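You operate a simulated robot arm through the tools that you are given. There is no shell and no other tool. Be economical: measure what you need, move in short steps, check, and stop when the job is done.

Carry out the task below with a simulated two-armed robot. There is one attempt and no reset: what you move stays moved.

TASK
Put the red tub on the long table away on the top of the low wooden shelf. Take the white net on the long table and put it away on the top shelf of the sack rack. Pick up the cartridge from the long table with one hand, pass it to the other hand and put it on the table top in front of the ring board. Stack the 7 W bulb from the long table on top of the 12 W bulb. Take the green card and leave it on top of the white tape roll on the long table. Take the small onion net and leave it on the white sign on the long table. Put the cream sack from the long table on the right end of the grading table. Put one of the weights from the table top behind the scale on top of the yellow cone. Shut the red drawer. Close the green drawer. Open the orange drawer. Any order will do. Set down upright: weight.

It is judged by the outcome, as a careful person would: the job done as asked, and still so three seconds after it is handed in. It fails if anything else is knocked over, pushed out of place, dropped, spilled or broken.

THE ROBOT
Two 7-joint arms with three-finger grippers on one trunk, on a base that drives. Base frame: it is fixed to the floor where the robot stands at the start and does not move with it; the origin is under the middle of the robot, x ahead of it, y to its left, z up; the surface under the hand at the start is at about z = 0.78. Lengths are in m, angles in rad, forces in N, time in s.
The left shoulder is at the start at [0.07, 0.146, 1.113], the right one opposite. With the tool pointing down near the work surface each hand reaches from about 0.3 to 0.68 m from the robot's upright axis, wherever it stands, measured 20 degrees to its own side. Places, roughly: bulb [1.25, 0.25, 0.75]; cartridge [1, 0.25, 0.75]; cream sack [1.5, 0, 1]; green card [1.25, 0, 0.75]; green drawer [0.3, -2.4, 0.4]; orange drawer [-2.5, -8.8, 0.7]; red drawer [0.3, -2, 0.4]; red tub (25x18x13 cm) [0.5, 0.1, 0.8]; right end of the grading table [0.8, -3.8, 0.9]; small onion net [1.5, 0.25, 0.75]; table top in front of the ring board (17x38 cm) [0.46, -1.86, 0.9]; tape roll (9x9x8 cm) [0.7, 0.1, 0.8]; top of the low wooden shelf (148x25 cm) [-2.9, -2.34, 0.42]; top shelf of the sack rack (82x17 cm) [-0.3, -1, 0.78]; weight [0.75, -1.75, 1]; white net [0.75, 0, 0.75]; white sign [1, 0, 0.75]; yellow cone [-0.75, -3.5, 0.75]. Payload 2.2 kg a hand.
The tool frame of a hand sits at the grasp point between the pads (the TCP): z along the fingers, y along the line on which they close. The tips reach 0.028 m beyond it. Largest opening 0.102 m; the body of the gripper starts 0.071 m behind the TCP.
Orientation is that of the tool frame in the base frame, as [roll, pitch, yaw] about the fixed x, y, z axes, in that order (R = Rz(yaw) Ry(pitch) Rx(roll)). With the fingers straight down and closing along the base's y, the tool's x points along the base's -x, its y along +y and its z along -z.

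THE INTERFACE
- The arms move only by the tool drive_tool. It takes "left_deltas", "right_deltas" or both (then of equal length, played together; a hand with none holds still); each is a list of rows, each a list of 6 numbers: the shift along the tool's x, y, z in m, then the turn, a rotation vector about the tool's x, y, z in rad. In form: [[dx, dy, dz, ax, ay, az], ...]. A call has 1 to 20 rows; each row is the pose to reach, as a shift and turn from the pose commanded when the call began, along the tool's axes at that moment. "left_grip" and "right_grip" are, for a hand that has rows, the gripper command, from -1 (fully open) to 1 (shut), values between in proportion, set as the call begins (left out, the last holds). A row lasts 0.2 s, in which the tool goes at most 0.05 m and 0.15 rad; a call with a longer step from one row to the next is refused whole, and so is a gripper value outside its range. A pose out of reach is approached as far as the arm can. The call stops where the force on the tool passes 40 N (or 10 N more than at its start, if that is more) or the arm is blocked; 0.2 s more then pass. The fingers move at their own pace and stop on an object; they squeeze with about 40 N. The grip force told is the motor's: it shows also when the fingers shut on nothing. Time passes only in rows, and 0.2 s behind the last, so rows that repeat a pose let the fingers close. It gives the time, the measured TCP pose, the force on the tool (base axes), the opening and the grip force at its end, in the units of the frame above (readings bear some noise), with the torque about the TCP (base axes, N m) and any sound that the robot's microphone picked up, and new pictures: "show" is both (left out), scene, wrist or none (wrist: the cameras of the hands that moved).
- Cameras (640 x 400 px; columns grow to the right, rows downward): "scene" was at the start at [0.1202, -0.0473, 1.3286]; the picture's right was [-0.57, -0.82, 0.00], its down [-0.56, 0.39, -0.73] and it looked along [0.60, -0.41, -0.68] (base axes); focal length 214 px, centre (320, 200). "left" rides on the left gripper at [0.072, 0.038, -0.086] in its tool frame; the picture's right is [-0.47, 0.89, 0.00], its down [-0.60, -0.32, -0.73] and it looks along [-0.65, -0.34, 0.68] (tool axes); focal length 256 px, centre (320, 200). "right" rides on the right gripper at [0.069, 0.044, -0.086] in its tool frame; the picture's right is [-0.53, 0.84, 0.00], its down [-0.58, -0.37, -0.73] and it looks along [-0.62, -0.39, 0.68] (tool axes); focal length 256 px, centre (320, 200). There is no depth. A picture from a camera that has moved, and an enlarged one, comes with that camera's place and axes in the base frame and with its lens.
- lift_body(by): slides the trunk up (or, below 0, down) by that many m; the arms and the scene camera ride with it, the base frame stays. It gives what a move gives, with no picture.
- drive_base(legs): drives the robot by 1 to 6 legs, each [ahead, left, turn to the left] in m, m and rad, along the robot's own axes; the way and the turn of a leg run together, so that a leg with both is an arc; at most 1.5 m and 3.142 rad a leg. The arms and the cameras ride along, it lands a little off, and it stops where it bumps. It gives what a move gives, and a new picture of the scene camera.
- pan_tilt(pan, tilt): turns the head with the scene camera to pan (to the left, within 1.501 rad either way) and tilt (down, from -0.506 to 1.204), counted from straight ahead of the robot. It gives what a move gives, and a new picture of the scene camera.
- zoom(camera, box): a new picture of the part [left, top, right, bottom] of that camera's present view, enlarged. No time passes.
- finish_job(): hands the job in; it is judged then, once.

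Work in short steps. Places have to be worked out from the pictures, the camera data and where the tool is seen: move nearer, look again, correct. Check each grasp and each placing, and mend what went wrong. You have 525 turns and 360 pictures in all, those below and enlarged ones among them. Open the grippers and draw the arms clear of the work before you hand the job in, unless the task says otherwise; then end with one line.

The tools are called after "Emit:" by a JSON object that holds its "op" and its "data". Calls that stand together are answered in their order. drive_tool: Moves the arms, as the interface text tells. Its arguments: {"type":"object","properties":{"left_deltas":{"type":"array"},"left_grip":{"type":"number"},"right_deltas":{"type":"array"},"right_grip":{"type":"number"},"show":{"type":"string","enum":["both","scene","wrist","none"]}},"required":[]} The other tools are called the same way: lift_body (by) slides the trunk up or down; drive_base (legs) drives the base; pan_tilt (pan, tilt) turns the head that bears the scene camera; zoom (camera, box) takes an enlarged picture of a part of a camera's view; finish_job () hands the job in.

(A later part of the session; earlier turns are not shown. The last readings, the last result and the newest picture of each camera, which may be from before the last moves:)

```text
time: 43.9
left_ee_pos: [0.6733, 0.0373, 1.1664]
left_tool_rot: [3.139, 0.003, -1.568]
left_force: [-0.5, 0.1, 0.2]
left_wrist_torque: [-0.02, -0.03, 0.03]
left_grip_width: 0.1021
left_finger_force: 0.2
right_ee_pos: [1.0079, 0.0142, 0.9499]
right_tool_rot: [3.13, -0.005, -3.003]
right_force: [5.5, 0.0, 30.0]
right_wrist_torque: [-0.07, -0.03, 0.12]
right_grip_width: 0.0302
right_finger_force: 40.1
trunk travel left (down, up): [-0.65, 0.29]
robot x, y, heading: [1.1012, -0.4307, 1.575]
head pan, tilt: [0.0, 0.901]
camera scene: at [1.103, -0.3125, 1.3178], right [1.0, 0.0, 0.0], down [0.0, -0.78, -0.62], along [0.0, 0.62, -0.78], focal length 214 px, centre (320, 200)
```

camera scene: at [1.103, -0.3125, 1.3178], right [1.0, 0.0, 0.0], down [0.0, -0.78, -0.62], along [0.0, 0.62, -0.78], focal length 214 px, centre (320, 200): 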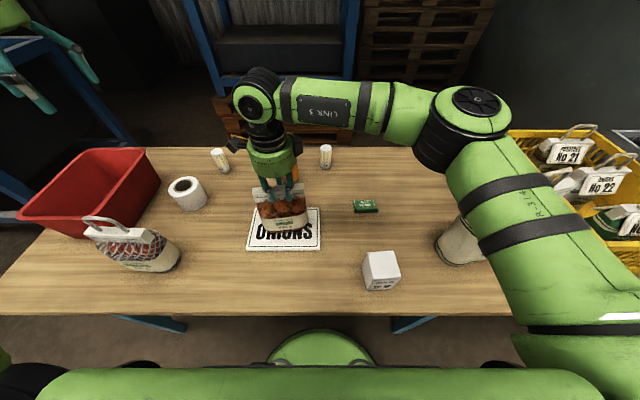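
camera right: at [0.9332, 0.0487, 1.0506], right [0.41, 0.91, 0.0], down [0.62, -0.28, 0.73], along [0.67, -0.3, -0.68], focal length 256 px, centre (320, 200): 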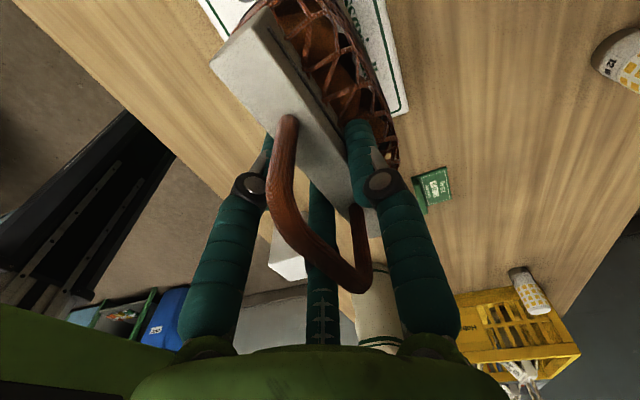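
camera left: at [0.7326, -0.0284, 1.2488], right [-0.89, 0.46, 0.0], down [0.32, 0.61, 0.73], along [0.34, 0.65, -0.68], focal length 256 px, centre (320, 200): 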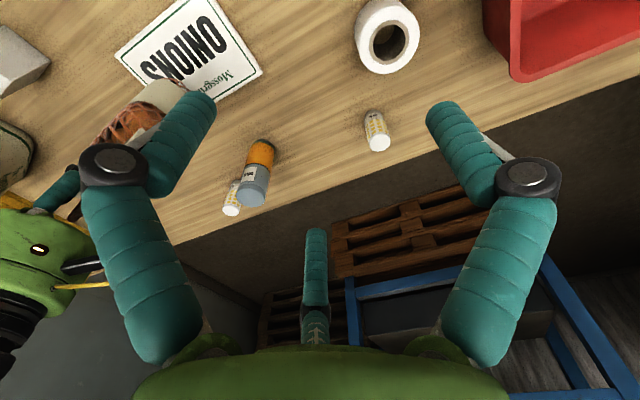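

It stands on the sign (30 N contact). I ease off, release and rise.

Emit:
{"op": "drive_tool", "data": {"right_deltas": [[0, 0, -0.005, 0, 0, 0], [0, 0, -0.006, 0, 0, 0]], "show": "none"}}

Emit:
{"op": "drive_tool", "data": {"right_deltas": [[0, 0, 0, 0, 0, 0], [0, 0, 0, 0, 0, 0], [0, 0, 0, 0, 0, 0], [0, 0, -0.04, 0, 0, 0], [0, 0, -0.08, 0, 0, 0], [0, 0, -0.12, 0, 0, 0], [0, 0, -0.16, 0, 0, 0]], "right_grip": -1, "show": "scene"}}

```text
time: 44.5
left_ee_pos: [0.6727, 0.0406, 1.163]
left_tool_rot: [3.141, 0.002, -1.568]
left_force: [0.5, 1.4, 0.5]
left_wrist_torque: [-0.04, 0.01, 0.02]
left_grip_width: 0.1021
left_finger_force: 0.1
right_ee_pos: [1.0067, 0.015, 0.9494]
right_tool_rot: [3.139, -0.003, -3.001]
right_force: [1.2, 2.7, 11.9]
right_wrist_torque: [0.56, 0.51, -0.14]
right_grip_width: 0.0302
right_finger_force: 40.0
trunk travel left (down, up): [-0.65, 0.29]
robot x, y, heading: [1.1005, -0.432, 1.573]
head pan, tilt: [0.0, 0.901]
```

```text
time: 46.1
left_ee_pos: [0.6718, 0.041, 1.1642]
left_tool_rot: [-3.141, 0.001, -1.57]
left_force: [-0.6, -0.5, 1.0]
left_wrist_torque: [0.03, -0.01, 0.02]
left_grip_width: 0.1019
left_finger_force: 0.2
right_ee_pos: [1.0072, 0.0148, 1.1111]
right_tool_rot: [3.141, 0.0, -3.001]
right_force: [0.0, -0.9, -0.2]
right_wrist_torque: [0.0, 0.0, -0.01]
right_grip_width: 0.1022
right_finger_force: 0.1
trunk travel left (down, up): [-0.65, 0.29]
robot x, y, heading: [1.0991, -0.4347, 1.572]
head pan, tilt: [0.0, 0.901]
camera scene: at [1.1011, -0.3101, 1.3169], right [1.0, 0.0, 0.0], down [0.0, -0.78, -0.62], along [0.0, 0.62, -0.78], focal length 214 px, centre (320, 200)
```

scene: 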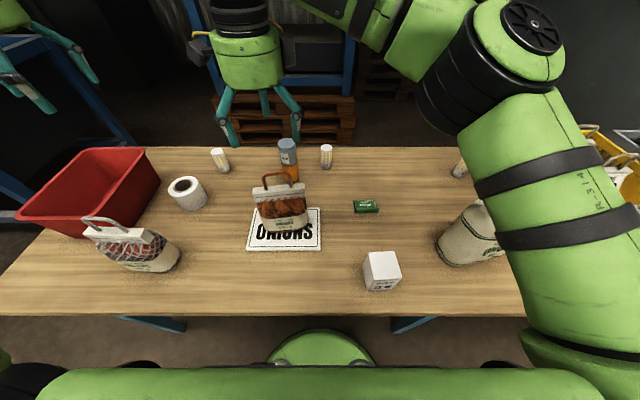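

Net is standing on the sign. Next is the 7 W bulb; I reposition the base a bit closer and right so both bulbs are in reach.

Emit:
{"op": "drive_base", "data": {"legs": [[0.085, -0.09, 0]]}}

```text
time: 47.4
left_ee_pos: [0.7596, 0.1236, 1.1619]
left_tool_rot: [-3.139, 0.002, -1.567]
left_force: [0.9, -0.8, -1.4]
left_wrist_torque: [0.03, 0.01, 0.0]
left_grip_width: 0.1019
left_finger_force: 0.1
right_ee_pos: [1.0941, 0.0981, 1.1118]
right_tool_rot: [3.139, 0.001, -2.998]
right_force: [0.2, 0.1, 0.7]
right_wrist_torque: [0.02, -0.03, 0.03]
right_grip_width: 0.1017
right_finger_force: 0.0
trunk travel left (down, up): [-0.65, 0.29]
robot x, y, heading: [1.1892, -0.348, 1.576]
head pan, tilt: [0.0, 0.901]
camera scene: at [1.1891, -0.2262, 1.3169], right [1.0, 0.0, 0.0], down [0.0, -0.78, -0.62], along [0.0, 0.62, -0.78], focal length 214 px, centre (320, 200)
```

scene: 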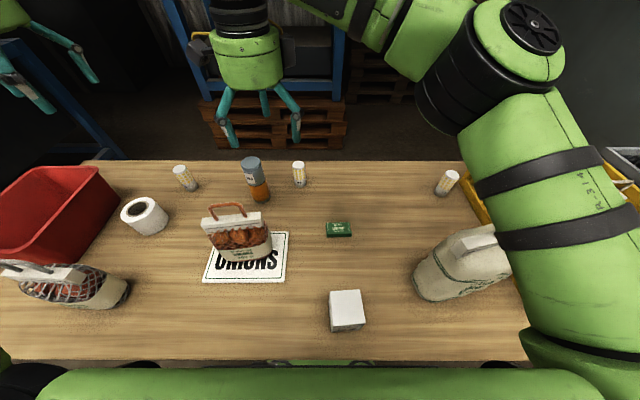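

Both bulbs located: 7 W ≈ (1.585, 0.232), 12 W ≈ (1.126, 0.268). I move the right hand toward the 7 W bulb at height.

Emit:
{"op": "drive_tool", "data": {"right_deltas": [[-0.042, 0.004, 0, 0, 0, 0], [-0.084, 0.008, 0, 0, 0, 0], [-0.126, 0.013, 0, 0, 0, 0], [-0.168, 0.017, 0, 0, 0, 0], [-0.21, 0.021, 0, 0, 0, 0], [-0.252, 0.025, 0, 0, 0, 0], [-0.294, 0.03, 0, 0, 0, 0], [-0.336, 0.034, 0, 0, 0, 0], [-0.378, 0.038, 0, 0, 0, 0], [-0.416, 0.042, 0, 0, 0, 0]], "show": "both"}}

```text
time: 49.6
left_ee_pos: [0.7614, 0.126, 1.1637]
left_tool_rot: [3.141, 0.001, -1.568]
left_force: [-0.3, 0.0, 0.0]
left_wrist_torque: [-0.01, -0.03, 0.0]
left_grip_width: 0.1019
left_finger_force: 0.1
right_ee_pos: [1.5014, 0.2001, 1.111]
right_tool_rot: [3.139, -0.002, -2.999]
right_force: [0.1, 0.1, -0.3]
right_wrist_torque: [-0.01, 0.01, 0.01]
right_grip_width: 0.1022
right_finger_force: 0.1
trunk travel left (down, up): [-0.65, 0.29]
robot x, y, heading: [1.187, -0.3488, 1.571]
head pan, tilt: [0.0, 0.901]
camera scene: at [1.1915, -0.2249, 1.3168], right [1.0, 0.0, 0.0], down [0.0, -0.78, -0.62], along [0.0, 0.62, -0.78], focal length 214 px, centre (320, 200)
camera right: at [1.4276, 0.2332, 1.1963], right [0.41, 0.91, 0.0], down [0.62, -0.28, 0.73], along [0.67, -0.3, -0.68], focal length 256 px, centre (320, 200)
```

scene: 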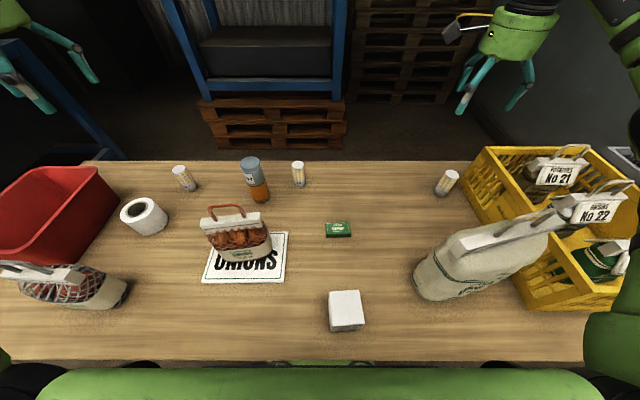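
right: 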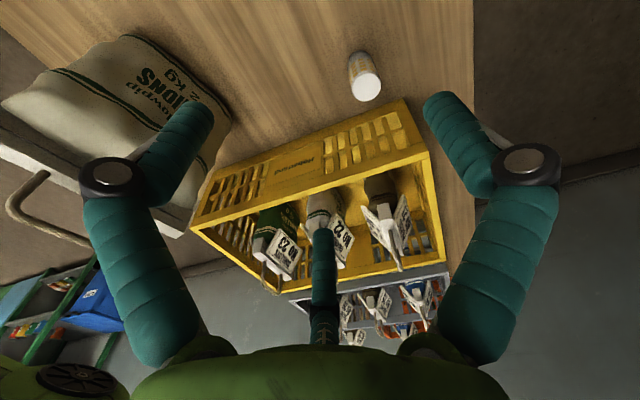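

The wrist view agrees: 7 W bulb at (1.583, 0.231), crate face 4 cm beside it. I turn the hand so no finger points at the crate, narrow the opening, and hover above.

Emit:
{"op": "drive_tool", "data": {"right_deltas": [[-0.017, 0.004, 0, 0, 0, -0.14], [-0.034, 0.008, 0, 0, 0, -0.28], [-0.051, 0.012, 0, 0, 0, -0.42], [-0.068, 0.016, 0, 0, 0, -0.56], [-0.0852, 0.0192, 0, 0, 0, -0.7], [-0.0852, 0.0192, 0, 0, 0, -0.84], [-0.0852, 0.0192, 0, 0, 0, -0.98], [-0.0852, 0.0192, 0, 0, 0, -1.12], [-0.0852, 0.0192, 0, 0, 0, -1.26], [-0.0852, 0.0192, 0.03, 0, 0, -1.4], [-0.0852, 0.0192, 0.06, 0, 0, -1.43]], "right_grip": -0.216, "show": "both"}}

```text
time: 52.0
left_ee_pos: [0.7581, 0.1261, 1.1619]
left_tool_rot: [-3.14, 0.001, -1.567]
left_force: [0.2, -0.5, -0.3]
left_wrist_torque: [-0.03, -0.05, -0.01]
left_grip_width: 0.1021
left_finger_force: 0.1
right_ee_pos: [1.5902, 0.2162, 1.0525]
right_tool_rot: [-3.141, 0.004, -1.596]
right_force: [-0.2, 0.6, -0.4]
right_wrist_torque: [-0.03, -0.01, 0.0]
right_grip_width: 0.0619
right_finger_force: 0.0
right hand out of reach, approached as far as the arm can: row 9, 10, 11
trunk travel left (down, up): [-0.65, 0.29]
robot x, y, heading: [1.1881, -0.3522, 1.574]
head pan, tilt: [0.0, 0.901]
camera scene: at [1.1885, -0.2244, 1.3168], right [1.0, 0.0, 0.0], down [0.0, -0.78, -0.62], along [0.0, 0.62, -0.78], focal length 214 px, centre (320, 200)
camera right: at [1.5456, 0.147, 1.1369], right [-0.83, 0.56, 0.0], down [0.38, 0.56, 0.73], along [0.41, 0.61, -0.68], focal length 256 px, centre (320, 200)
```

scene: 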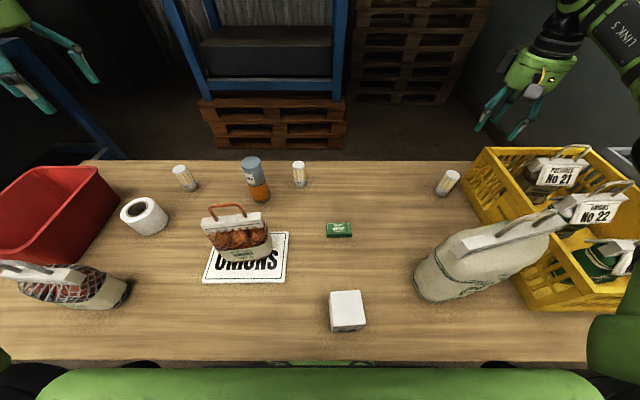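
right: 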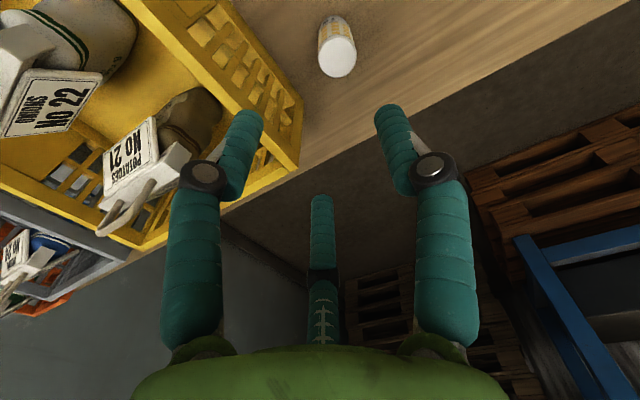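

Slightly out of reach, so I drive 5 cm closer (base under the table edge) and re-check.

Emit:
{"op": "drive_base", "data": {"legs": [[0.05, 0, 0]]}}

```text
time: 52.9
left_ee_pos: [0.7599, 0.1698, 1.1657]
left_tool_rot: [-3.141, 0.006, -1.567]
left_force: [-0.2, 0.4, 0.0]
left_wrist_torque: [0.02, 0.04, 0.02]
left_grip_width: 0.1021
left_finger_force: 0.1
right_ee_pos: [1.5917, 0.2595, 1.0531]
right_tool_rot: [3.14, 0.007, -1.601]
right_force: [-0.6, -0.2, 0.0]
right_wrist_torque: [0.02, -0.03, 0.01]
right_grip_width: 0.0622
right_finger_force: 0.0
trunk travel left (down, up): [-0.65, 0.29]
robot x, y, heading: [1.1847, -0.306, 1.573]
head pan, tilt: [0.0, 0.901]
camera scene: at [1.1906, -0.1804, 1.3173], right [1.0, 0.0, 0.0], down [0.0, -0.78, -0.62], along [0.0, 0.62, -0.78], focal length 214 px, centre (320, 200)
```

scene: 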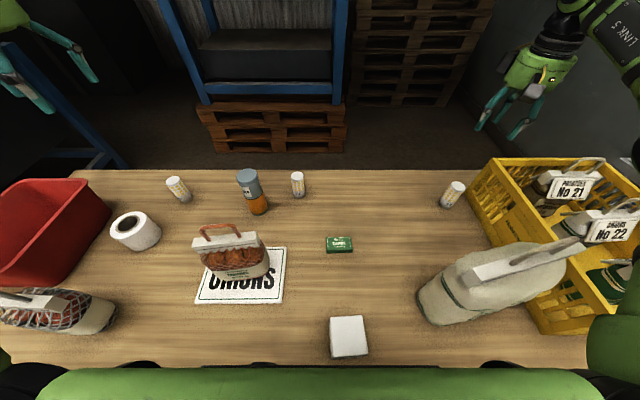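

I move the hand above the bulb's axis and check.

Emit:
{"op": "drive_tool", "data": {"right_deltas": [[0.04, 0.003, 0.02, 0, 0, 0], [0.04, 0.003, 0.05, 0, 0, 0]], "show": "wrist"}}

```text
time: 53.5
left_ee_pos: [0.76, 0.1737, 1.1627]
left_tool_rot: [-3.14, 0.0, -1.567]
left_force: [0.7, 0.8, -0.2]
left_wrist_torque: [-0.07, -0.03, -0.01]
left_grip_width: 0.1021
left_finger_force: 0.1
right_ee_pos: [1.5873, 0.2253, 1.001]
right_tool_rot: [3.14, 0.003, -1.601]
right_force: [-0.1, 0.3, -0.3]
right_wrist_torque: [-0.03, -0.01, 0.01]
right_grip_width: 0.0618
right_finger_force: 0.1
trunk travel left (down, up): [-0.65, 0.29]
robot x, y, heading: [1.1921, -0.3006, 1.571]
head pan, tilt: [0.0, 0.901]
camera right: at [1.5427, 0.1559, 1.0865], right [-0.83, 0.56, 0.0], down [0.38, 0.56, 0.73], along [0.41, 0.61, -0.68], focal length 256 px, centre (320, 200)
```

right: 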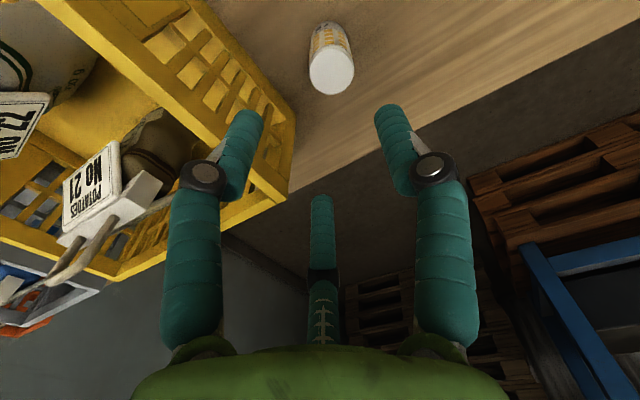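

Bulb axis at (1.580, 0.230). I descend to z≈0.872 around its top.

Emit:
{"op": "drive_tool", "data": {"right_deltas": [[-0.005, 0.0065, 0.04, 0, 0, 0], [-0.005, 0.0065, 0.08, 0, 0, 0], [-0.005, 0.0065, 0.11, 0, 0, 0], [-0.005, 0.0065, 0.13, 0, 0, 0]], "show": "both"}}

```text
time: 54.5
left_ee_pos: [0.7601, 0.1732, 1.1632]
left_tool_rot: [-3.141, 0.001, -1.568]
left_force: [0.1, 0.1, 0.3]
left_wrist_torque: [0.01, -0.01, -0.03]
left_grip_width: 0.1021
left_finger_force: 0.0
right_ee_pos: [1.5803, 0.2292, 0.8715]
right_tool_rot: [3.14, 0.003, -1.599]
right_force: [-1.1, 0.2, 1.1]
right_wrist_torque: [0.01, -0.02, 0.0]
right_grip_width: 0.0621
right_finger_force: 0.0
trunk travel left (down, up): [-0.65, 0.29]
robot x, y, heading: [1.1866, -0.3042, 1.576]
head pan, tilt: [0.0, 0.901]
camera scene: at [1.1906, -0.1763, 1.3168], right [1.0, 0.0, 0.0], down [0.0, -0.78, -0.62], along [0.0, 0.62, -0.78], focal length 214 px, centre (320, 200)
camera right: at [1.5364, 0.1616, 0.9563], right [-0.83, 0.56, 0.0], down [0.38, 0.56, 0.73], along [0.41, 0.61, -0.68], focal length 256 px, centre (320, 200)
```

scene: 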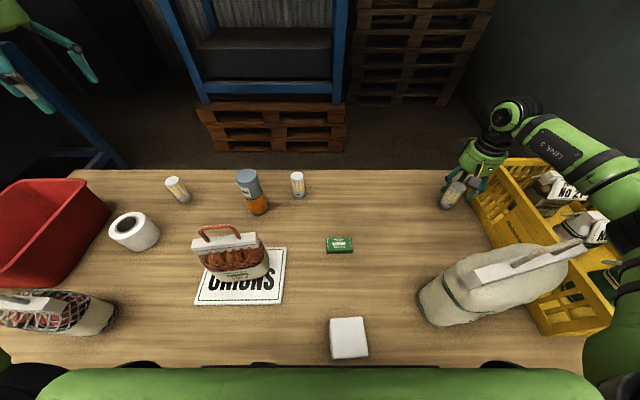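
right: 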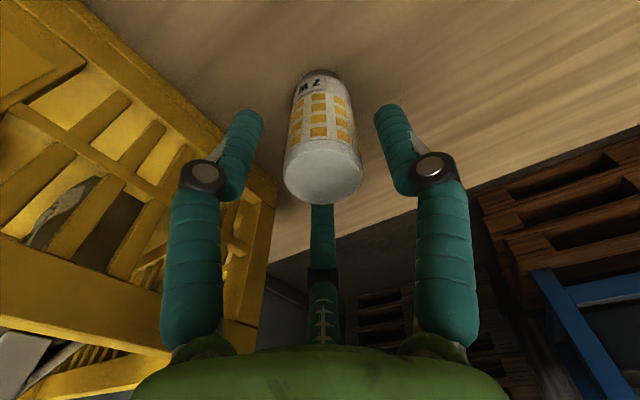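

The "7 W" bulb is centred between the fingers. I close on it.

Emit:
{"op": "drive_tool", "data": {"right_deltas": [[0, 0, 0, 0, 0, 0], [0, 0, 0, 0, 0, 0], [0, 0, 0, 0, 0, 0]], "right_grip": 1, "show": "none"}}

Emit:
{"op": "drive_tool", "data": {"right_deltas": [[0, 0, -0.03, 0, 0, 0], [0, 0, -0.06, 0, 0, 0], [0, 0, -0.1, 0, 0, 0], [0, 0, -0.14, 0, 0, 0]], "show": "wrist"}}

```text
time: 55.3
left_ee_pos: [0.7602, 0.1734, 1.1626]
left_tool_rot: [-3.14, 0.001, -1.568]
left_force: [0.0, -0.5, 0.7]
left_wrist_torque: [0.0, 0.01, 0.0]
left_grip_width: 0.1019
left_finger_force: 0.1
right_ee_pos: [1.5797, 0.2295, 0.8724]
right_tool_rot: [3.14, 0.004, -1.599]
right_force: [-0.2, 0.3, 0.5]
right_wrist_torque: [0.0, 0.06, -0.02]
right_grip_width: 0.0362
right_finger_force: 40.0
trunk travel left (down, up): [-0.65, 0.29]
robot x, y, heading: [1.189, -0.3014, 1.572]
head pan, tilt: [0.0, 0.901]
```

```text
time: 56.3
left_ee_pos: [0.7586, 0.1725, 1.1632]
left_tool_rot: [-3.141, 0.002, -1.568]
left_force: [0.1, -0.2, 0.5]
left_wrist_torque: [0.02, -0.01, 0.01]
left_grip_width: 0.1019
left_finger_force: 0.0
right_ee_pos: [1.5817, 0.2298, 1.0118]
right_tool_rot: [-3.14, 0.004, -1.602]
right_force: [-0.3, -1.1, -0.6]
right_wrist_torque: [0.02, -0.03, 0.0]
right_grip_width: 0.0365
right_finger_force: 40.0
trunk travel left (down, up): [-0.65, 0.29]
robot x, y, heading: [1.1899, -0.3034, 1.57]
head pan, tilt: [0.0, 0.901]
camera right: at [1.5368, 0.1609, 1.0973], right [-0.83, 0.56, 0.0], down [0.38, 0.56, 0.73], along [0.41, 0.61, -0.68], focal length 256 px, centre (320, 200)
```

right: 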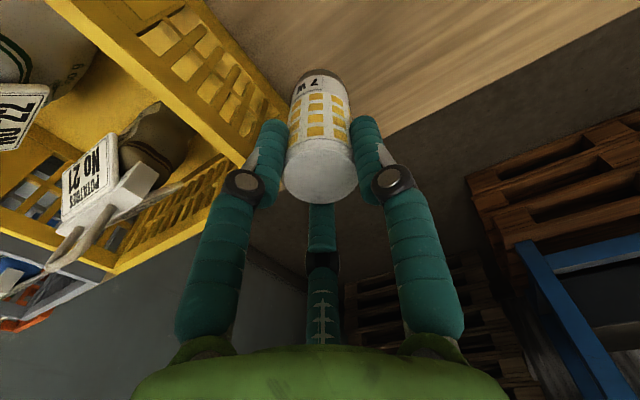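

Bulb held (Ø 0.0365). I carry it across to above the 12 W bulb.

Emit:
{"op": "drive_tool", "data": {"right_deltas": [[-0.003, 0.046, -0.02, 0, 0, 0], [-0.005, 0.092, -0.02, 0, 0, 0], [-0.008, 0.138, -0.02, 0, 0, 0], [-0.01, 0.184, -0.02, 0, 0, 0], [-0.013, 0.23, -0.02, 0, 0, 0], [-0.015, 0.276, -0.02, 0, 0, 0], [-0.018, 0.322, -0.02, 0, 0, 0], [-0.02, 0.368, -0.02, 0, 0, 0], [-0.023, 0.414, -0.02, 0, 0, 0], [-0.025, 0.456, -0.02, 0, 0, 0], [-0.025, 0.456, -0.02, 0, 0, 0]], "show": "both"}}

```text
refused: row 1 steps farther than a row can; nothing moved
```

A row was marginally too long; I resend with gentler steps.

Emit:
{"op": "drive_tool", "data": {"right_deltas": [[-0.003, 0.04, -0.02, 0, 0, 0], [-0.005, 0.085, -0.02, 0, 0, 0], [-0.008, 0.13, -0.02, 0, 0, 0], [-0.01, 0.176, -0.02, 0, 0, 0], [-0.013, 0.222, -0.02, 0, 0, 0], [-0.015, 0.268, -0.02, 0, 0, 0], [-0.018, 0.314, -0.02, 0, 0, 0], [-0.02, 0.36, -0.02, 0, 0, 0], [-0.023, 0.406, -0.02, 0, 0, 0], [-0.025, 0.44, -0.02, 0, 0, 0], [-0.025, 0.456, -0.02, 0, 0, 0], [-0.025, 0.456, -0.02, 0, 0, 0]], "show": "both"}}

```text
time: 58.9
left_ee_pos: [0.7614, 0.1733, 1.1622]
left_tool_rot: [-3.141, 0.002, -1.57]
left_force: [0.4, -0.4, -0.4]
left_wrist_torque: [0.02, 0.02, 0.01]
left_grip_width: 0.1021
left_finger_force: 0.1
right_ee_pos: [1.1286, 0.2665, 1.033]
right_tool_rot: [3.139, 0.007, -1.599]
right_force: [-0.8, 1.1, -0.1]
right_wrist_torque: [-0.02, 0.02, 0.0]
right_grip_width: 0.0366
right_finger_force: 40.1
trunk travel left (down, up): [-0.65, 0.29]
robot x, y, heading: [1.1902, -0.303, 1.569]
head pan, tilt: [0.0, 0.901]
camera scene: at [1.1911, -0.1762, 1.3168], right [1.0, 0.0, 0.0], down [0.0, -0.78, -0.62], along [0.0, 0.62, -0.78], focal length 214 px, centre (320, 200)
camera right: at [1.0831, 0.1982, 1.1188], right [-0.83, 0.56, 0.0], down [0.38, 0.56, 0.73], along [0.41, 0.61, -0.68], focal length 256 px, centre (320, 200)
```

scene: 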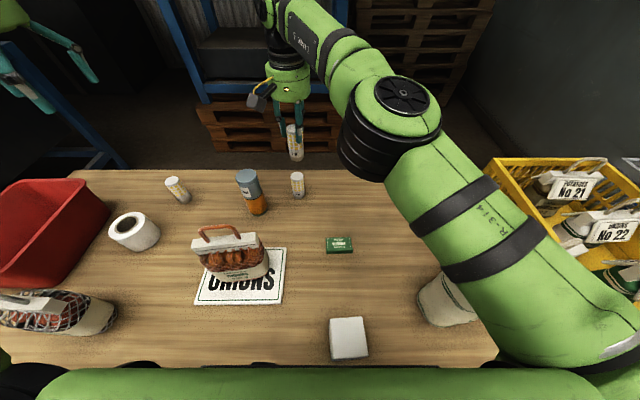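
right: 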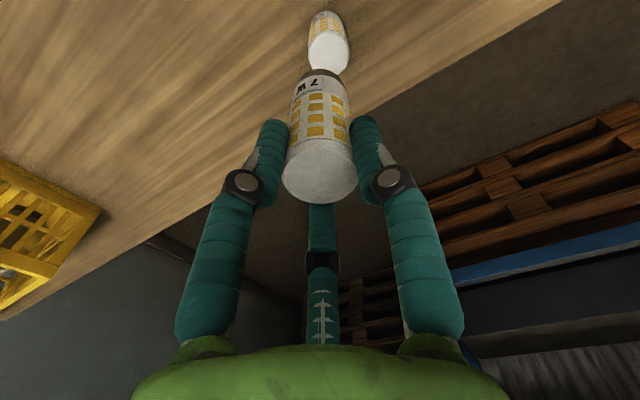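

I zoom in on both views to align the stack precisely.

Emit:
{"op": "zoom", "data": {"camera": "scene", "box": [256, 120, 336, 210]}}

Emit:
{"op": "zoom", "data": {"camera": "right", "box": [260, 0, 400, 100]}}

```text
4.44 times, centred on (296, 165) of scene
camera zoom: at [1.1911, -0.1762, 1.3168], right [1.0, 0.0, 0.0], down [0.0, -0.78, -0.62], along [0.0, 0.62, -0.78], focal length 953 px, centre (427, 356)
```

zoom: 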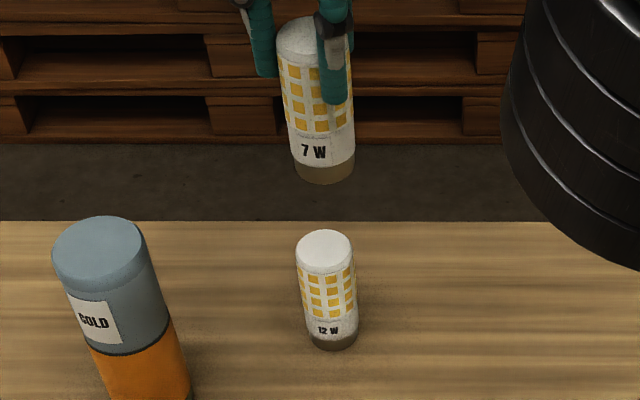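

```text
4.00 times, centred on (330, 50) of right
camera zoom: at [1.0831, 0.1982, 1.1188], right [-0.83, 0.56, 0.0], down [0.38, 0.56, 0.73], along [0.41, 0.61, -0.68], focal length 1024 px, centre (280, 800)
```

zoom: 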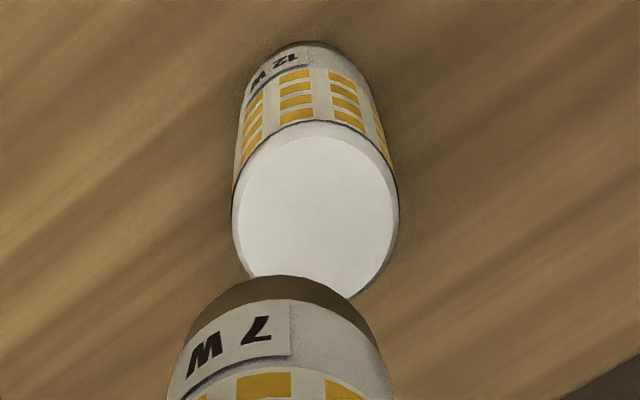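

Needs about −7 mm in x. I correct and lower to just above.

Emit:
{"op": "drive_tool", "data": {"right_deltas": [[0.001, 0.0068, 0.02, 0, 0, 0], [0.001, 0.0068, 0.04, 0, 0, 0], [0.001, 0.0068, 0.058, 0, 0, 0], [0.001, 0.0068, 0.058, 0, 0, 0]], "show": "none"}}

Emit:
{"op": "zoom", "data": {"camera": "scene", "box": [256, 120, 336, 210]}}

Emit:
{"op": "zoom", "data": {"camera": "right", "box": [260, 0, 400, 100]}}

```text
time: 59.9
left_ee_pos: [0.7598, 0.1735, 1.1622]
left_tool_rot: [-3.138, 0.001, -1.568]
left_force: [-0.8, 0.6, -0.7]
left_wrist_torque: [0.0, -0.04, -0.05]
left_grip_width: 0.1019
left_finger_force: 0.1
right_ee_pos: [1.119, 0.2663, 0.9743]
right_tool_rot: [3.141, 0.004, -1.6]
right_force: [0.0, 0.1, 0.0]
right_wrist_torque: [0.05, -0.02, -0.03]
right_grip_width: 0.0366
right_finger_force: 39.8
trunk travel left (down, up): [-0.65, 0.29]
robot x, y, heading: [1.1848, -0.3035, 1.575]
head pan, tilt: [0.0, 0.901]
```

```text
4.44 times, centred on (296, 165) of scene
camera zoom: at [1.1901, -0.1766, 1.3168], right [1.0, 0.0, 0.0], down [0.0, -0.78, -0.62], along [0.0, 0.62, -0.78], focal length 953 px, centre (427, 356)
```

zoom: 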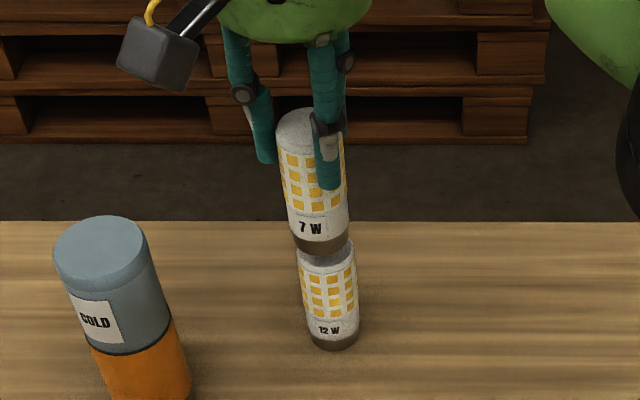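

```text
4.00 times, centred on (330, 50) of right
camera zoom: at [1.0745, 0.198, 1.0595], right [-0.83, 0.56, 0.0], down [0.38, 0.56, 0.73], along [0.41, 0.61, -0.68], focal length 1024 px, centre (280, 800)
```

zoom: 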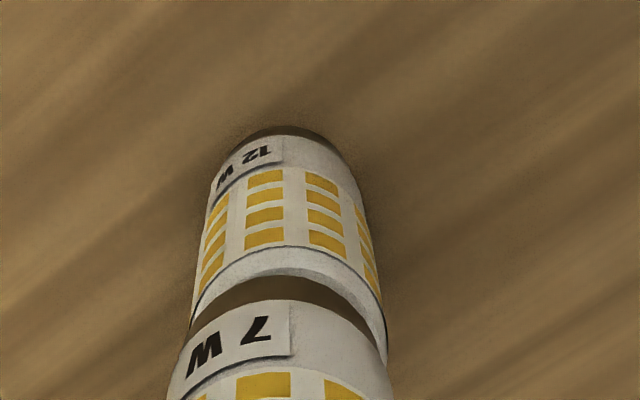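

Aligned within ~3 mm; I nudge (+2.5, +2 mm) and lower gently to contact.

Emit:
{"op": "drive_tool", "data": {"right_deltas": [[-0.002, -0.0025, 0.0, 0, 0, 0], [-0.002, -0.0025, 0.006, 0, 0, 0], [-0.002, -0.0025, 0.01, 0, 0, 0], [-0.002, -0.0025, 0.012, 0, 0, 0]], "show": "none"}}

Emit:
{"op": "zoom", "data": {"camera": "scene", "box": [256, 120, 336, 210]}}

```text
time: 60.9
left_ee_pos: [0.7609, 0.1735, 1.1622]
left_tool_rot: [-3.139, 0.002, -1.567]
left_force: [0.1, 0.2, 0.5]
left_wrist_torque: [0.0, -0.01, 0.03]
left_grip_width: 0.102
left_finger_force: 0.1
right_ee_pos: [1.1211, 0.2686, 0.963]
right_tool_rot: [3.14, 0.003, -1.601]
right_force: [0.6, -0.7, -1.2]
right_wrist_torque: [0.02, 0.0, 0.01]
right_grip_width: 0.0363
right_finger_force: 40.2
trunk travel left (down, up): [-0.65, 0.29]
robot x, y, heading: [1.1908, -0.301, 1.569]
head pan, tilt: [0.0, 0.901]
```

```text
4.44 times, centred on (296, 165) of scene
camera zoom: at [1.1902, -0.1765, 1.3168], right [1.0, 0.0, 0.0], down [0.0, -0.78, -0.62], along [0.0, 0.62, -0.78], focal length 953 px, centre (427, 356)
```

zoom: 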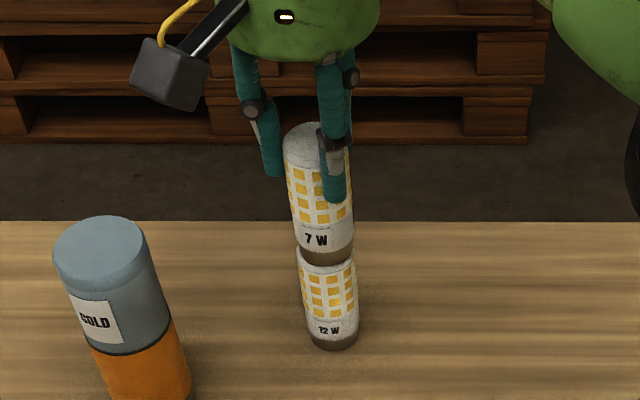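

Looks aligned; I lower in 2 mm steps watching the force.

Emit:
{"op": "drive_tool", "data": {"right_deltas": [[0, 0, 0.002, 0, 0, 0], [0, 0, 0.003, 0, 0, 0]], "show": "none"}}

Emit:
{"op": "drive_tool", "data": {"right_deltas": [[0, 0, 0.002, 0, 0, 0], [0, 0, 0.003, 0, 0, 0]], "show": "none"}}

```text
time: 61.5
left_ee_pos: [0.7601, 0.1734, 1.1634]
left_tool_rot: [-3.141, 0.001, -1.567]
left_force: [0.4, -0.2, 0.4]
left_wrist_torque: [0.0, 0.03, 0.01]
left_grip_width: 0.1021
left_finger_force: 0.1
right_ee_pos: [1.1205, 0.2678, 0.9596]
right_tool_rot: [3.141, 0.003, -1.601]
right_force: [-0.1, 0.2, -0.8]
right_wrist_torque: [-0.01, -0.01, 0.0]
right_grip_width: 0.0362
right_finger_force: 40.3
trunk travel left (down, up): [-0.65, 0.29]
robot x, y, heading: [1.1903, -0.299, 1.571]
head pan, tilt: [0.0, 0.901]
```

```text
time: 62.1
left_ee_pos: [0.7599, 0.1715, 1.1648]
left_tool_rot: [-3.14, 0.003, -1.568]
left_force: [0.2, -0.3, -0.5]
left_wrist_torque: [-0.02, 0.0, -0.01]
left_grip_width: 0.1019
left_finger_force: 0.0
right_ee_pos: [1.1225, 0.2677, 0.9585]
right_tool_rot: [3.138, 0.009, -1.6]
right_force: [0.1, 1.6, 14.7]
right_wrist_torque: [0.11, -0.02, 0.01]
right_grip_width: 0.0362
right_finger_force: 39.8
trunk travel left (down, up): [-0.65, 0.29]
robot x, y, heading: [1.1856, -0.2977, 1.577]
head pan, tilt: [0.0, 0.901]
```

Contact (15 N). I back off 1 mm, open partway, then rise.

Emit:
{"op": "drive_tool", "data": {"right_deltas": [[0, 0, -0.001, 0, 0, 0]], "show": "none"}}

Emit:
{"op": "drive_tool", "data": {"right_deltas": [[0, 0, 0, 0, 0, 0], [0, 0, 0, 0, 0, 0], [0, 0, 0, 0, 0, 0], [0, 0, -0.03, 0, 0, 0], [0, 0, -0.07, 0, 0, 0], [0, 0, -0.11, 0, 0, 0]], "right_grip": -0.4, "show": "scene"}}

Emit:
{"op": "zoom", "data": {"camera": "scene", "box": [216, 110, 376, 260]}}

```text
time: 62.5
left_ee_pos: [0.7608, 0.1713, 1.1637]
left_tool_rot: [-3.139, 0.003, -1.569]
left_force: [0.8, 0.2, 0.1]
left_wrist_torque: [0.02, 0.0, -0.02]
left_grip_width: 0.1017
left_finger_force: 0.1
right_ee_pos: [1.1216, 0.2667, 0.9592]
right_tool_rot: [3.14, 0.007, -1.602]
right_force: [-0.4, 2.4, 16.3]
right_wrist_torque: [0.3, 0.07, 0.02]
right_grip_width: 0.0363
right_finger_force: 39.8
trunk travel left (down, up): [-0.65, 0.29]
robot x, y, heading: [1.1881, -0.3023, 1.574]
head pan, tilt: [0.0, 0.901]
```

```text
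time: 63.9
left_ee_pos: [0.7615, 0.1724, 1.1633]
left_tool_rot: [3.14, 0.002, -1.566]
left_force: [0.6, 0.0, -1.1]
left_wrist_torque: [0.01, 0.03, 0.02]
left_grip_width: 0.1021
left_finger_force: 0.0
right_ee_pos: [1.1294, 0.2601, 1.0561]
right_tool_rot: [3.14, 0.002, -1.599]
right_force: [-0.6, -0.3, 0.1]
right_wrist_torque: [0.0, 0.0, -0.02]
right_grip_width: 0.0715
right_finger_force: 0.0
right hand out of reach, approached as far as the arm can: row 5, 6
trunk travel left (down, up): [-0.65, 0.29]
robot x, y, heading: [1.1869, -0.3008, 1.573]
head pan, tilt: [0.0, 0.901]
camera scene: at [1.1914, -0.1768, 1.3168], right [1.0, 0.0, 0.0], down [0.0, -0.78, -0.62], along [0.0, 0.62, -0.78], focal length 214 px, centre (320, 200)
```

scene: 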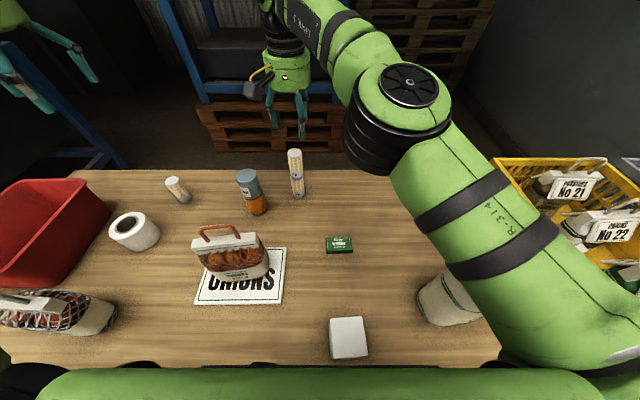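

```text
2.67 times, centred on (296, 185) of scene
camera zoom: at [1.1914, -0.1768, 1.3168], right [1.0, 0.0, 0.0], down [0.0, -0.78, -0.62], along [0.0, 0.62, -0.78], focal length 572 px, centre (384, 240)
```

zoom: 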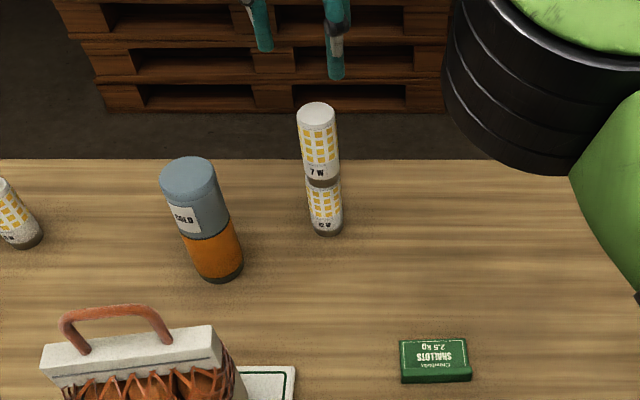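

The stack stands well. Now the green card: I bring the right hand back to neutral and the left hand over the card for a close look.

Emit:
{"op": "drive_tool", "data": {"right_deltas": [[0.0, -0.04, 0, 0, 0, 0], [0.03, -0.08, 0, 0, 0, 0], [0.06, -0.115, -0.02, 0, 0, 0], [0.09, -0.15, -0.03, 0, 0, 0], [0.12, -0.18, -0.05, 0, 0, 0], [0.15, -0.21, -0.07, 0, 0, 0], [0.18, -0.25, -0.07, 0, 0, 0], [0.18, -0.29, -0.09, 0, 0, 0]], "show": "none"}}

Emit:
{"op": "drive_tool", "data": {"left_deltas": [[0.01, -0.045, 0, 0, 0, 0], [0.02, -0.09, 0, 0, 0, 0], [0.03, -0.135, 0, 0, 0, 0], [0.04, -0.18, 0, 0, 0, 0], [0.05, -0.225, 0, 0, 0, 0], [0.06, -0.27, 0, 0, 0, 0], [0.07, -0.315, 0, 0, 0, 0], [0.078, -0.36, 0, 0, 0, 0], [0.078, -0.405, 0, 0, 0, 0], [0.078, -0.45, 0.02, 0, 0, 0], [0.078, -0.483, 0.05, 0, 0, 0], [0.078, -0.483, 0.09, 0, 0, 0]], "show": "both"}}

```text
refused: row 3 steps farther than a row can; nothing moved
```

```text
time: 65.9
left_ee_pos: [1.1517, 0.0993, 1.1627]
left_tool_rot: [3.124, 0.0, -1.55]
left_force: [-2.2, -3.1, -3.3]
left_wrist_torque: [0.03, 0.02, 0.0]
left_grip_width: 0.1
left_finger_force: 0.1
right_ee_pos: [1.1366, 0.2653, 1.0567]
right_tool_rot: [3.134, 0.003, -1.62]
right_force: [-0.8, 0.5, 0.0]
right_wrist_torque: [0.0, 0.03, 0.03]
right_grip_width: 0.0714
right_finger_force: 0.1
trunk travel left (down, up): [-0.65, 0.29]
robot x, y, heading: [1.1869, -0.3027, 1.578]
head pan, tilt: [0.0, 0.901]
stopped in row 10 (left hand): the force on the tool passed its limit at 60 N (the readings are from after the stop); the commanded pose is now the measured one
camera scene: at [1.1926, -0.1758, 1.3167], right [1.0, 0.0, 0.0], down [0.0, -0.78, -0.62], along [0.0, 0.62, -0.78], focal length 214 px, centre (320, 200)
camera left: at [1.1168, 0.0273, 1.2495], right [-0.9, 0.44, 0.01], down [0.32, 0.61, 0.72], along [0.31, 0.65, -0.69], focal length 256 px, centre (320, 200)
```

scene: 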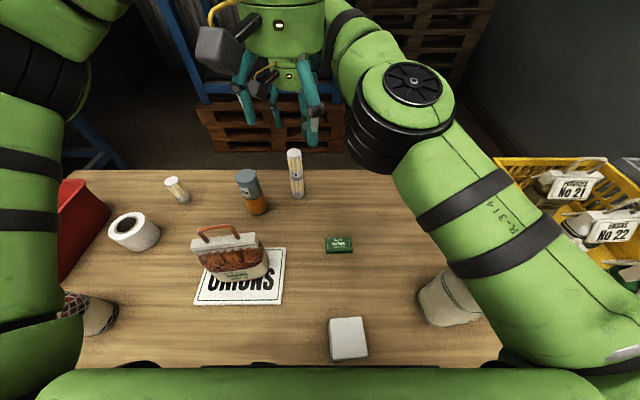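
left: 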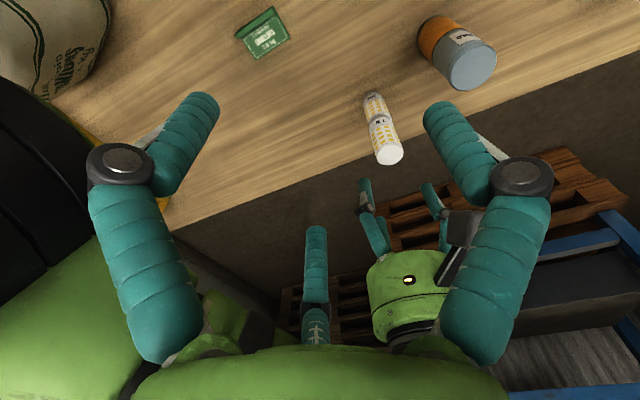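

The first call was refused, so the left hand bumped the right arm; the stack is still standing. I draw the left hand back first.

Emit:
{"op": "drive_tool", "data": {"left_deltas": [[0, 0.04, 0, 0, 0, 0], [0, 0.08, 0, 0, 0, 0], [0, 0.12, 0, 0, 0, 0], [0, 0.16, 0, 0, 0, 0], [0, 0.2, 0, 0, 0, 0], [0, 0.24, 0, 0, 0, 0]], "show": "none"}}

```text
time: 67.3
left_ee_pos: [0.9093, 0.0927, 1.1644]
left_tool_rot: [3.129, -0.001, -1.547]
left_force: [-0.7, -0.5, 0.5]
left_wrist_torque: [0.02, -0.04, -0.02]
left_grip_width: 0.1019
left_finger_force: 0.1
right_ee_pos: [1.1332, 0.263, 1.0566]
right_tool_rot: [3.14, 0.006, -1.616]
right_force: [-0.9, -1.0, -0.4]
right_wrist_torque: [-0.05, -0.04, 0.01]
right_grip_width: 0.0716
right_finger_force: 0.1
trunk travel left (down, up): [-0.65, 0.29]
robot x, y, heading: [1.1906, -0.3007, 1.576]
head pan, tilt: [0.0, 0.901]
```

Now I bring the right hand back, away from the stack, in smaller steps.

Emit:
{"op": "drive_tool", "data": {"right_deltas": [[0.0, -0.04, 0, 0, 0, 0], [0.02, -0.08, 0, 0, 0, 0], [0.04, -0.115, 0, 0, 0, 0], [0.06, -0.15, -0.01, 0, 0, 0], [0.08, -0.18, -0.03, 0, 0, 0], [0.1, -0.21, -0.05, 0, 0, 0], [0.12, -0.24, -0.07, 0, 0, 0], [0.14, -0.27, -0.09, 0, 0, 0], [0.17, -0.29, -0.1, 0, 0, 0]], "right_grip": -1, "show": "scene"}}

```text
time: 69.3
left_ee_pos: [0.9122, 0.0911, 1.1664]
left_tool_rot: [3.127, 0.003, -1.547]
left_force: [0.8, 0.1, 0.5]
left_wrist_torque: [0.05, 0.03, 0.0]
left_grip_width: 0.1022
left_finger_force: 0.1
right_ee_pos: [1.4174, 0.0779, 1.1532]
right_tool_rot: [3.134, 0.006, -1.616]
right_force: [-0.2, 0.5, 0.6]
right_wrist_torque: [0.04, -0.01, -0.01]
right_grip_width: 0.102
right_finger_force: 0.1
trunk travel left (down, up): [-0.65, 0.29]
robot x, y, heading: [1.1869, -0.3019, 1.569]
head pan, tilt: [0.0, 0.901]
camera scene: at [1.1913, -0.1787, 1.317], right [1.0, 0.0, 0.0], down [0.0, -0.78, -0.62], along [0.0, 0.62, -0.78], focal length 214 px, centre (320, 200)
```

scene: 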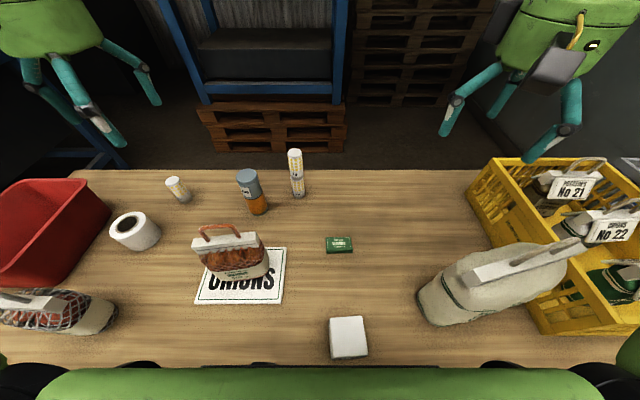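

I'll use the right hand for the card, turning it to close along y, and hover above.

Emit:
{"op": "drive_tool", "data": {"right_deltas": [[0, 0.03, 0, 0, 0, 0.14], [0, 0.06, 0, 0, 0, 0.28], [0, 0.09, 0, 0, 0, 0.42], [-0.004, 0.12, 0, 0, 0, 0.56], [-0.008, 0.15, 0, 0, 0, 0.7], [-0.008, 0.1735, 0.02, 0, 0, 0.84], [-0.008, 0.1735, 0.05, 0, 0, 0.98], [-0.008, 0.1735, 0.08, 0, 0, 1.12], [-0.008, 0.1735, 0.11, 0, 0, 1.26], [-0.008, 0.1735, 0.13, 0, 0, 1.4], [-0.008, 0.1735, 0.15, 0, 0, 1.525]], "show": "both"}}

```text
time: 71.7
left_ee_pos: [0.9099, 0.0925, 1.1645]
left_tool_rot: [3.128, 0.0, -1.549]
left_force: [0.1, -0.1, -0.2]
left_wrist_torque: [-0.01, 0.0, 0.01]
left_grip_width: 0.102
left_finger_force: 0.1
right_ee_pos: [1.2431, 0.0977, 1.004]
right_tool_rot: [3.139, -0.005, 3.138]
right_force: [0.1, 0.1, 0.5]
right_wrist_torque: [-0.02, 0.0, -0.04]
right_grip_width: 0.1018
right_finger_force: 0.0
trunk travel left (down, up): [-0.65, 0.29]
robot x, y, heading: [1.191, -0.2983, 1.572]
head pan, tilt: [0.0, 0.901]
camera scene: at [1.1903, -0.1762, 1.3168], right [1.0, 0.0, 0.0], down [0.0, -0.78, -0.62], along [0.0, 0.62, -0.78], focal length 214 px, centre (320, 200)
camera right: at [1.1751, 0.1408, 1.0901], right [0.54, 0.84, 0.0], down [0.58, -0.37, 0.73], along [0.61, -0.39, -0.69], focal length 256 px, centre (320, 200)
```

scene: 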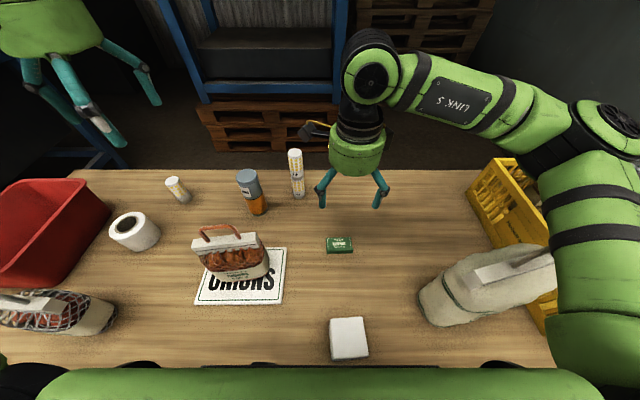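
right: 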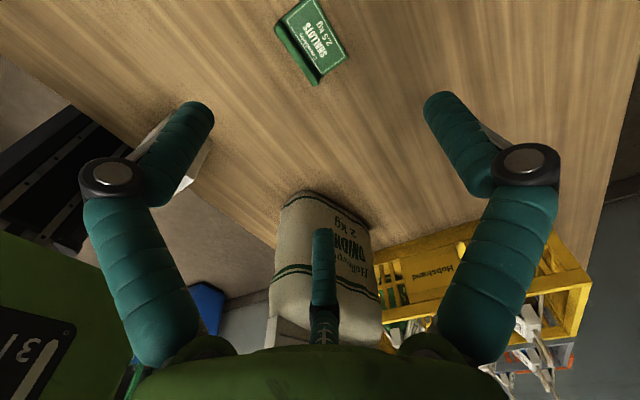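

Card spans x 1.208–1.275, y 0.072–0.116. I descend with a narrower opening to just above the table.

Emit:
{"op": "drive_tool", "data": {"right_deltas": [[0.002, -0.004, 0.045, 0, 0, 0], [0.002, -0.004, 0.09, 0, 0, 0], [0.002, -0.004, 0.135, 0, 0, 0], [0.002, -0.004, 0.17, 0, 0, 0], [0.002, -0.004, 0.185, 0, 0, 0]], "right_grip": -0.5, "show": "both"}}

```text
time: 72.8
left_ee_pos: [0.9003, 0.0862, 1.1691]
left_tool_rot: [3.138, 0.007, -1.547]
left_force: [1.8, 0.4, 0.4]
left_wrist_torque: [-0.09, 0.17, 0.0]
left_grip_width: 0.1018
left_finger_force: 0.1
right_ee_pos: [1.2359, 0.1419, 0.9159]
right_tool_rot: [2.913, 0.003, 3.137]
right_force: [1.5, 0.8, 0.6]
right_wrist_torque: [-0.02, 0.08, 0.0]
right_grip_width: 0.0767
right_finger_force: 0.1
trunk travel left (down, up): [-0.65, 0.29]
robot x, y, heading: [1.1915, -0.302, 1.578]
head pan, tilt: [0.0, 0.901]
stopped in row 5 (right hand): the arm was blocked; the commanded pose is now the measured one
camera scene: at [1.1784, -0.1848, 1.3235], right [1.0, 0.0, 0.01], down [0.01, -0.78, -0.63], along [0.01, 0.63, -0.78], focal length 214 px, centre (320, 200)
camera right: at [1.1668, 0.166, 1.008], right [0.54, 0.82, 0.19], down [0.57, -0.52, 0.63], along [0.62, -0.23, -0.75], focal length 256 px, centre (320, 200)
```

scene: 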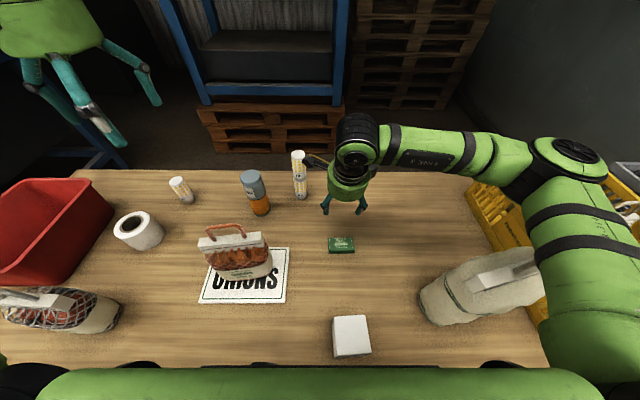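
right: 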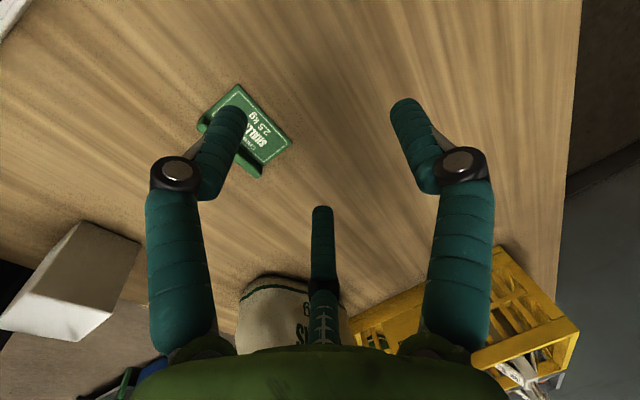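

The right arm was blocked (likely its elbow on the sack/crates). I back up along the same way immediately and look.

Emit:
{"op": "drive_tool", "data": {"right_deltas": [[0, -0.01, -0.03, -0.05, 0, 0], [0, -0.02, -0.06, -0.12, 0, 0], [0, -0.03, -0.09, -0.2, 0, 0], [0, -0.03, -0.12, -0.228, 0, 0]], "show": "both"}}

Emit:
{"op": "pan_tilt", "data": {"pan": -0.6, "tilt": 0.8}}

```text
time: 73.8
left_ee_pos: [0.9096, 0.0909, 1.1628]
left_tool_rot: [3.129, 0.0, -1.546]
left_force: [0.2, -0.2, -0.4]
left_wrist_torque: [0.0, -0.03, 0.02]
left_grip_width: 0.1019
left_finger_force: 0.1
right_ee_pos: [1.2396, 0.0853, 1.0007]
right_tool_rot: [2.737, -0.002, -3.141]
right_force: [-0.3, -0.5, 0.2]
right_wrist_torque: [0.02, -0.02, -0.01]
right_grip_width: 0.0767
right_finger_force: 0.1
trunk travel left (down, up): [-0.65, 0.29]
robot x, y, heading: [1.1864, -0.3035, 1.57]
head pan, tilt: [0.0, 0.901]
camera scene: at [1.1892, -0.1771, 1.3153], right [1.0, 0.0, 0.0], down [0.0, -0.78, -0.62], along [0.0, 0.62, -0.78], focal length 214 px, centre (320, 200)
camera right: at [1.1729, 0.092, 1.097], right [0.54, 0.78, 0.33], down [0.58, -0.62, 0.53], along [0.61, -0.09, -0.78], focal length 256 px, centre (320, 200)
```

scene: 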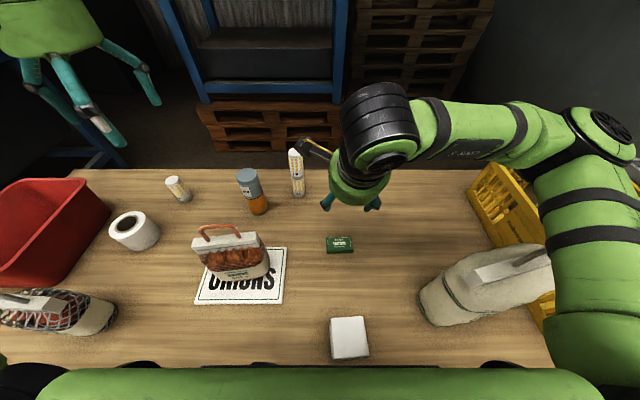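
right: 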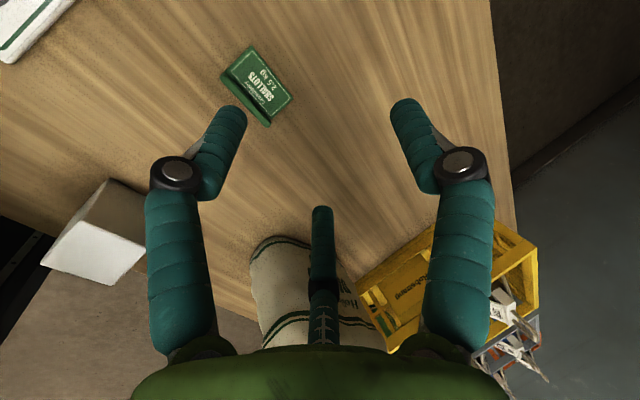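

```text
time: 74.8
left_ee_pos: [0.9108, 0.0913, 1.1648]
left_tool_rot: [3.127, 0.0, -1.547]
left_force: [0.2, -0.5, 1.1]
left_wrist_torque: [0.02, 0.04, 0.0]
left_grip_width: 0.1023
left_finger_force: 0.0
right_ee_pos: [1.2405, 0.0873, 1.0023]
right_tool_rot: [2.735, -0.006, 3.141]
right_force: [-0.9, 1.3, -0.7]
right_wrist_torque: [0.01, 0.0, 0.02]
right_grip_width: 0.0765
right_finger_force: 0.1
trunk travel left (down, up): [-0.65, 0.29]
robot x, y, heading: [1.1869, -0.3006, 1.575]
head pan, tilt: [-0.6, 0.799]
camera scene: at [1.2358, -0.1854, 1.3247], right [0.83, -0.56, 0.0], down [-0.4, -0.59, -0.7], along [0.39, 0.58, -0.72], focal length 214 px, centre (320, 200)
```

scene: 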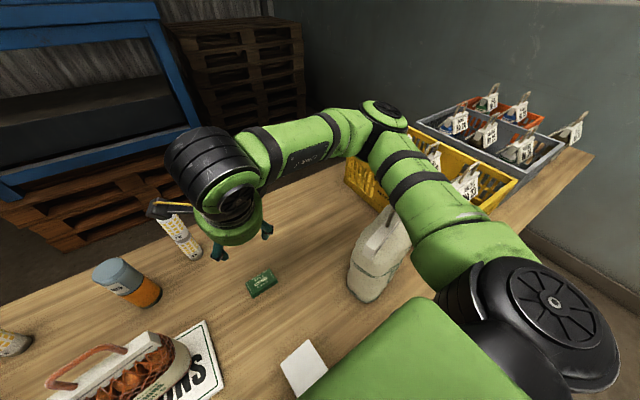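

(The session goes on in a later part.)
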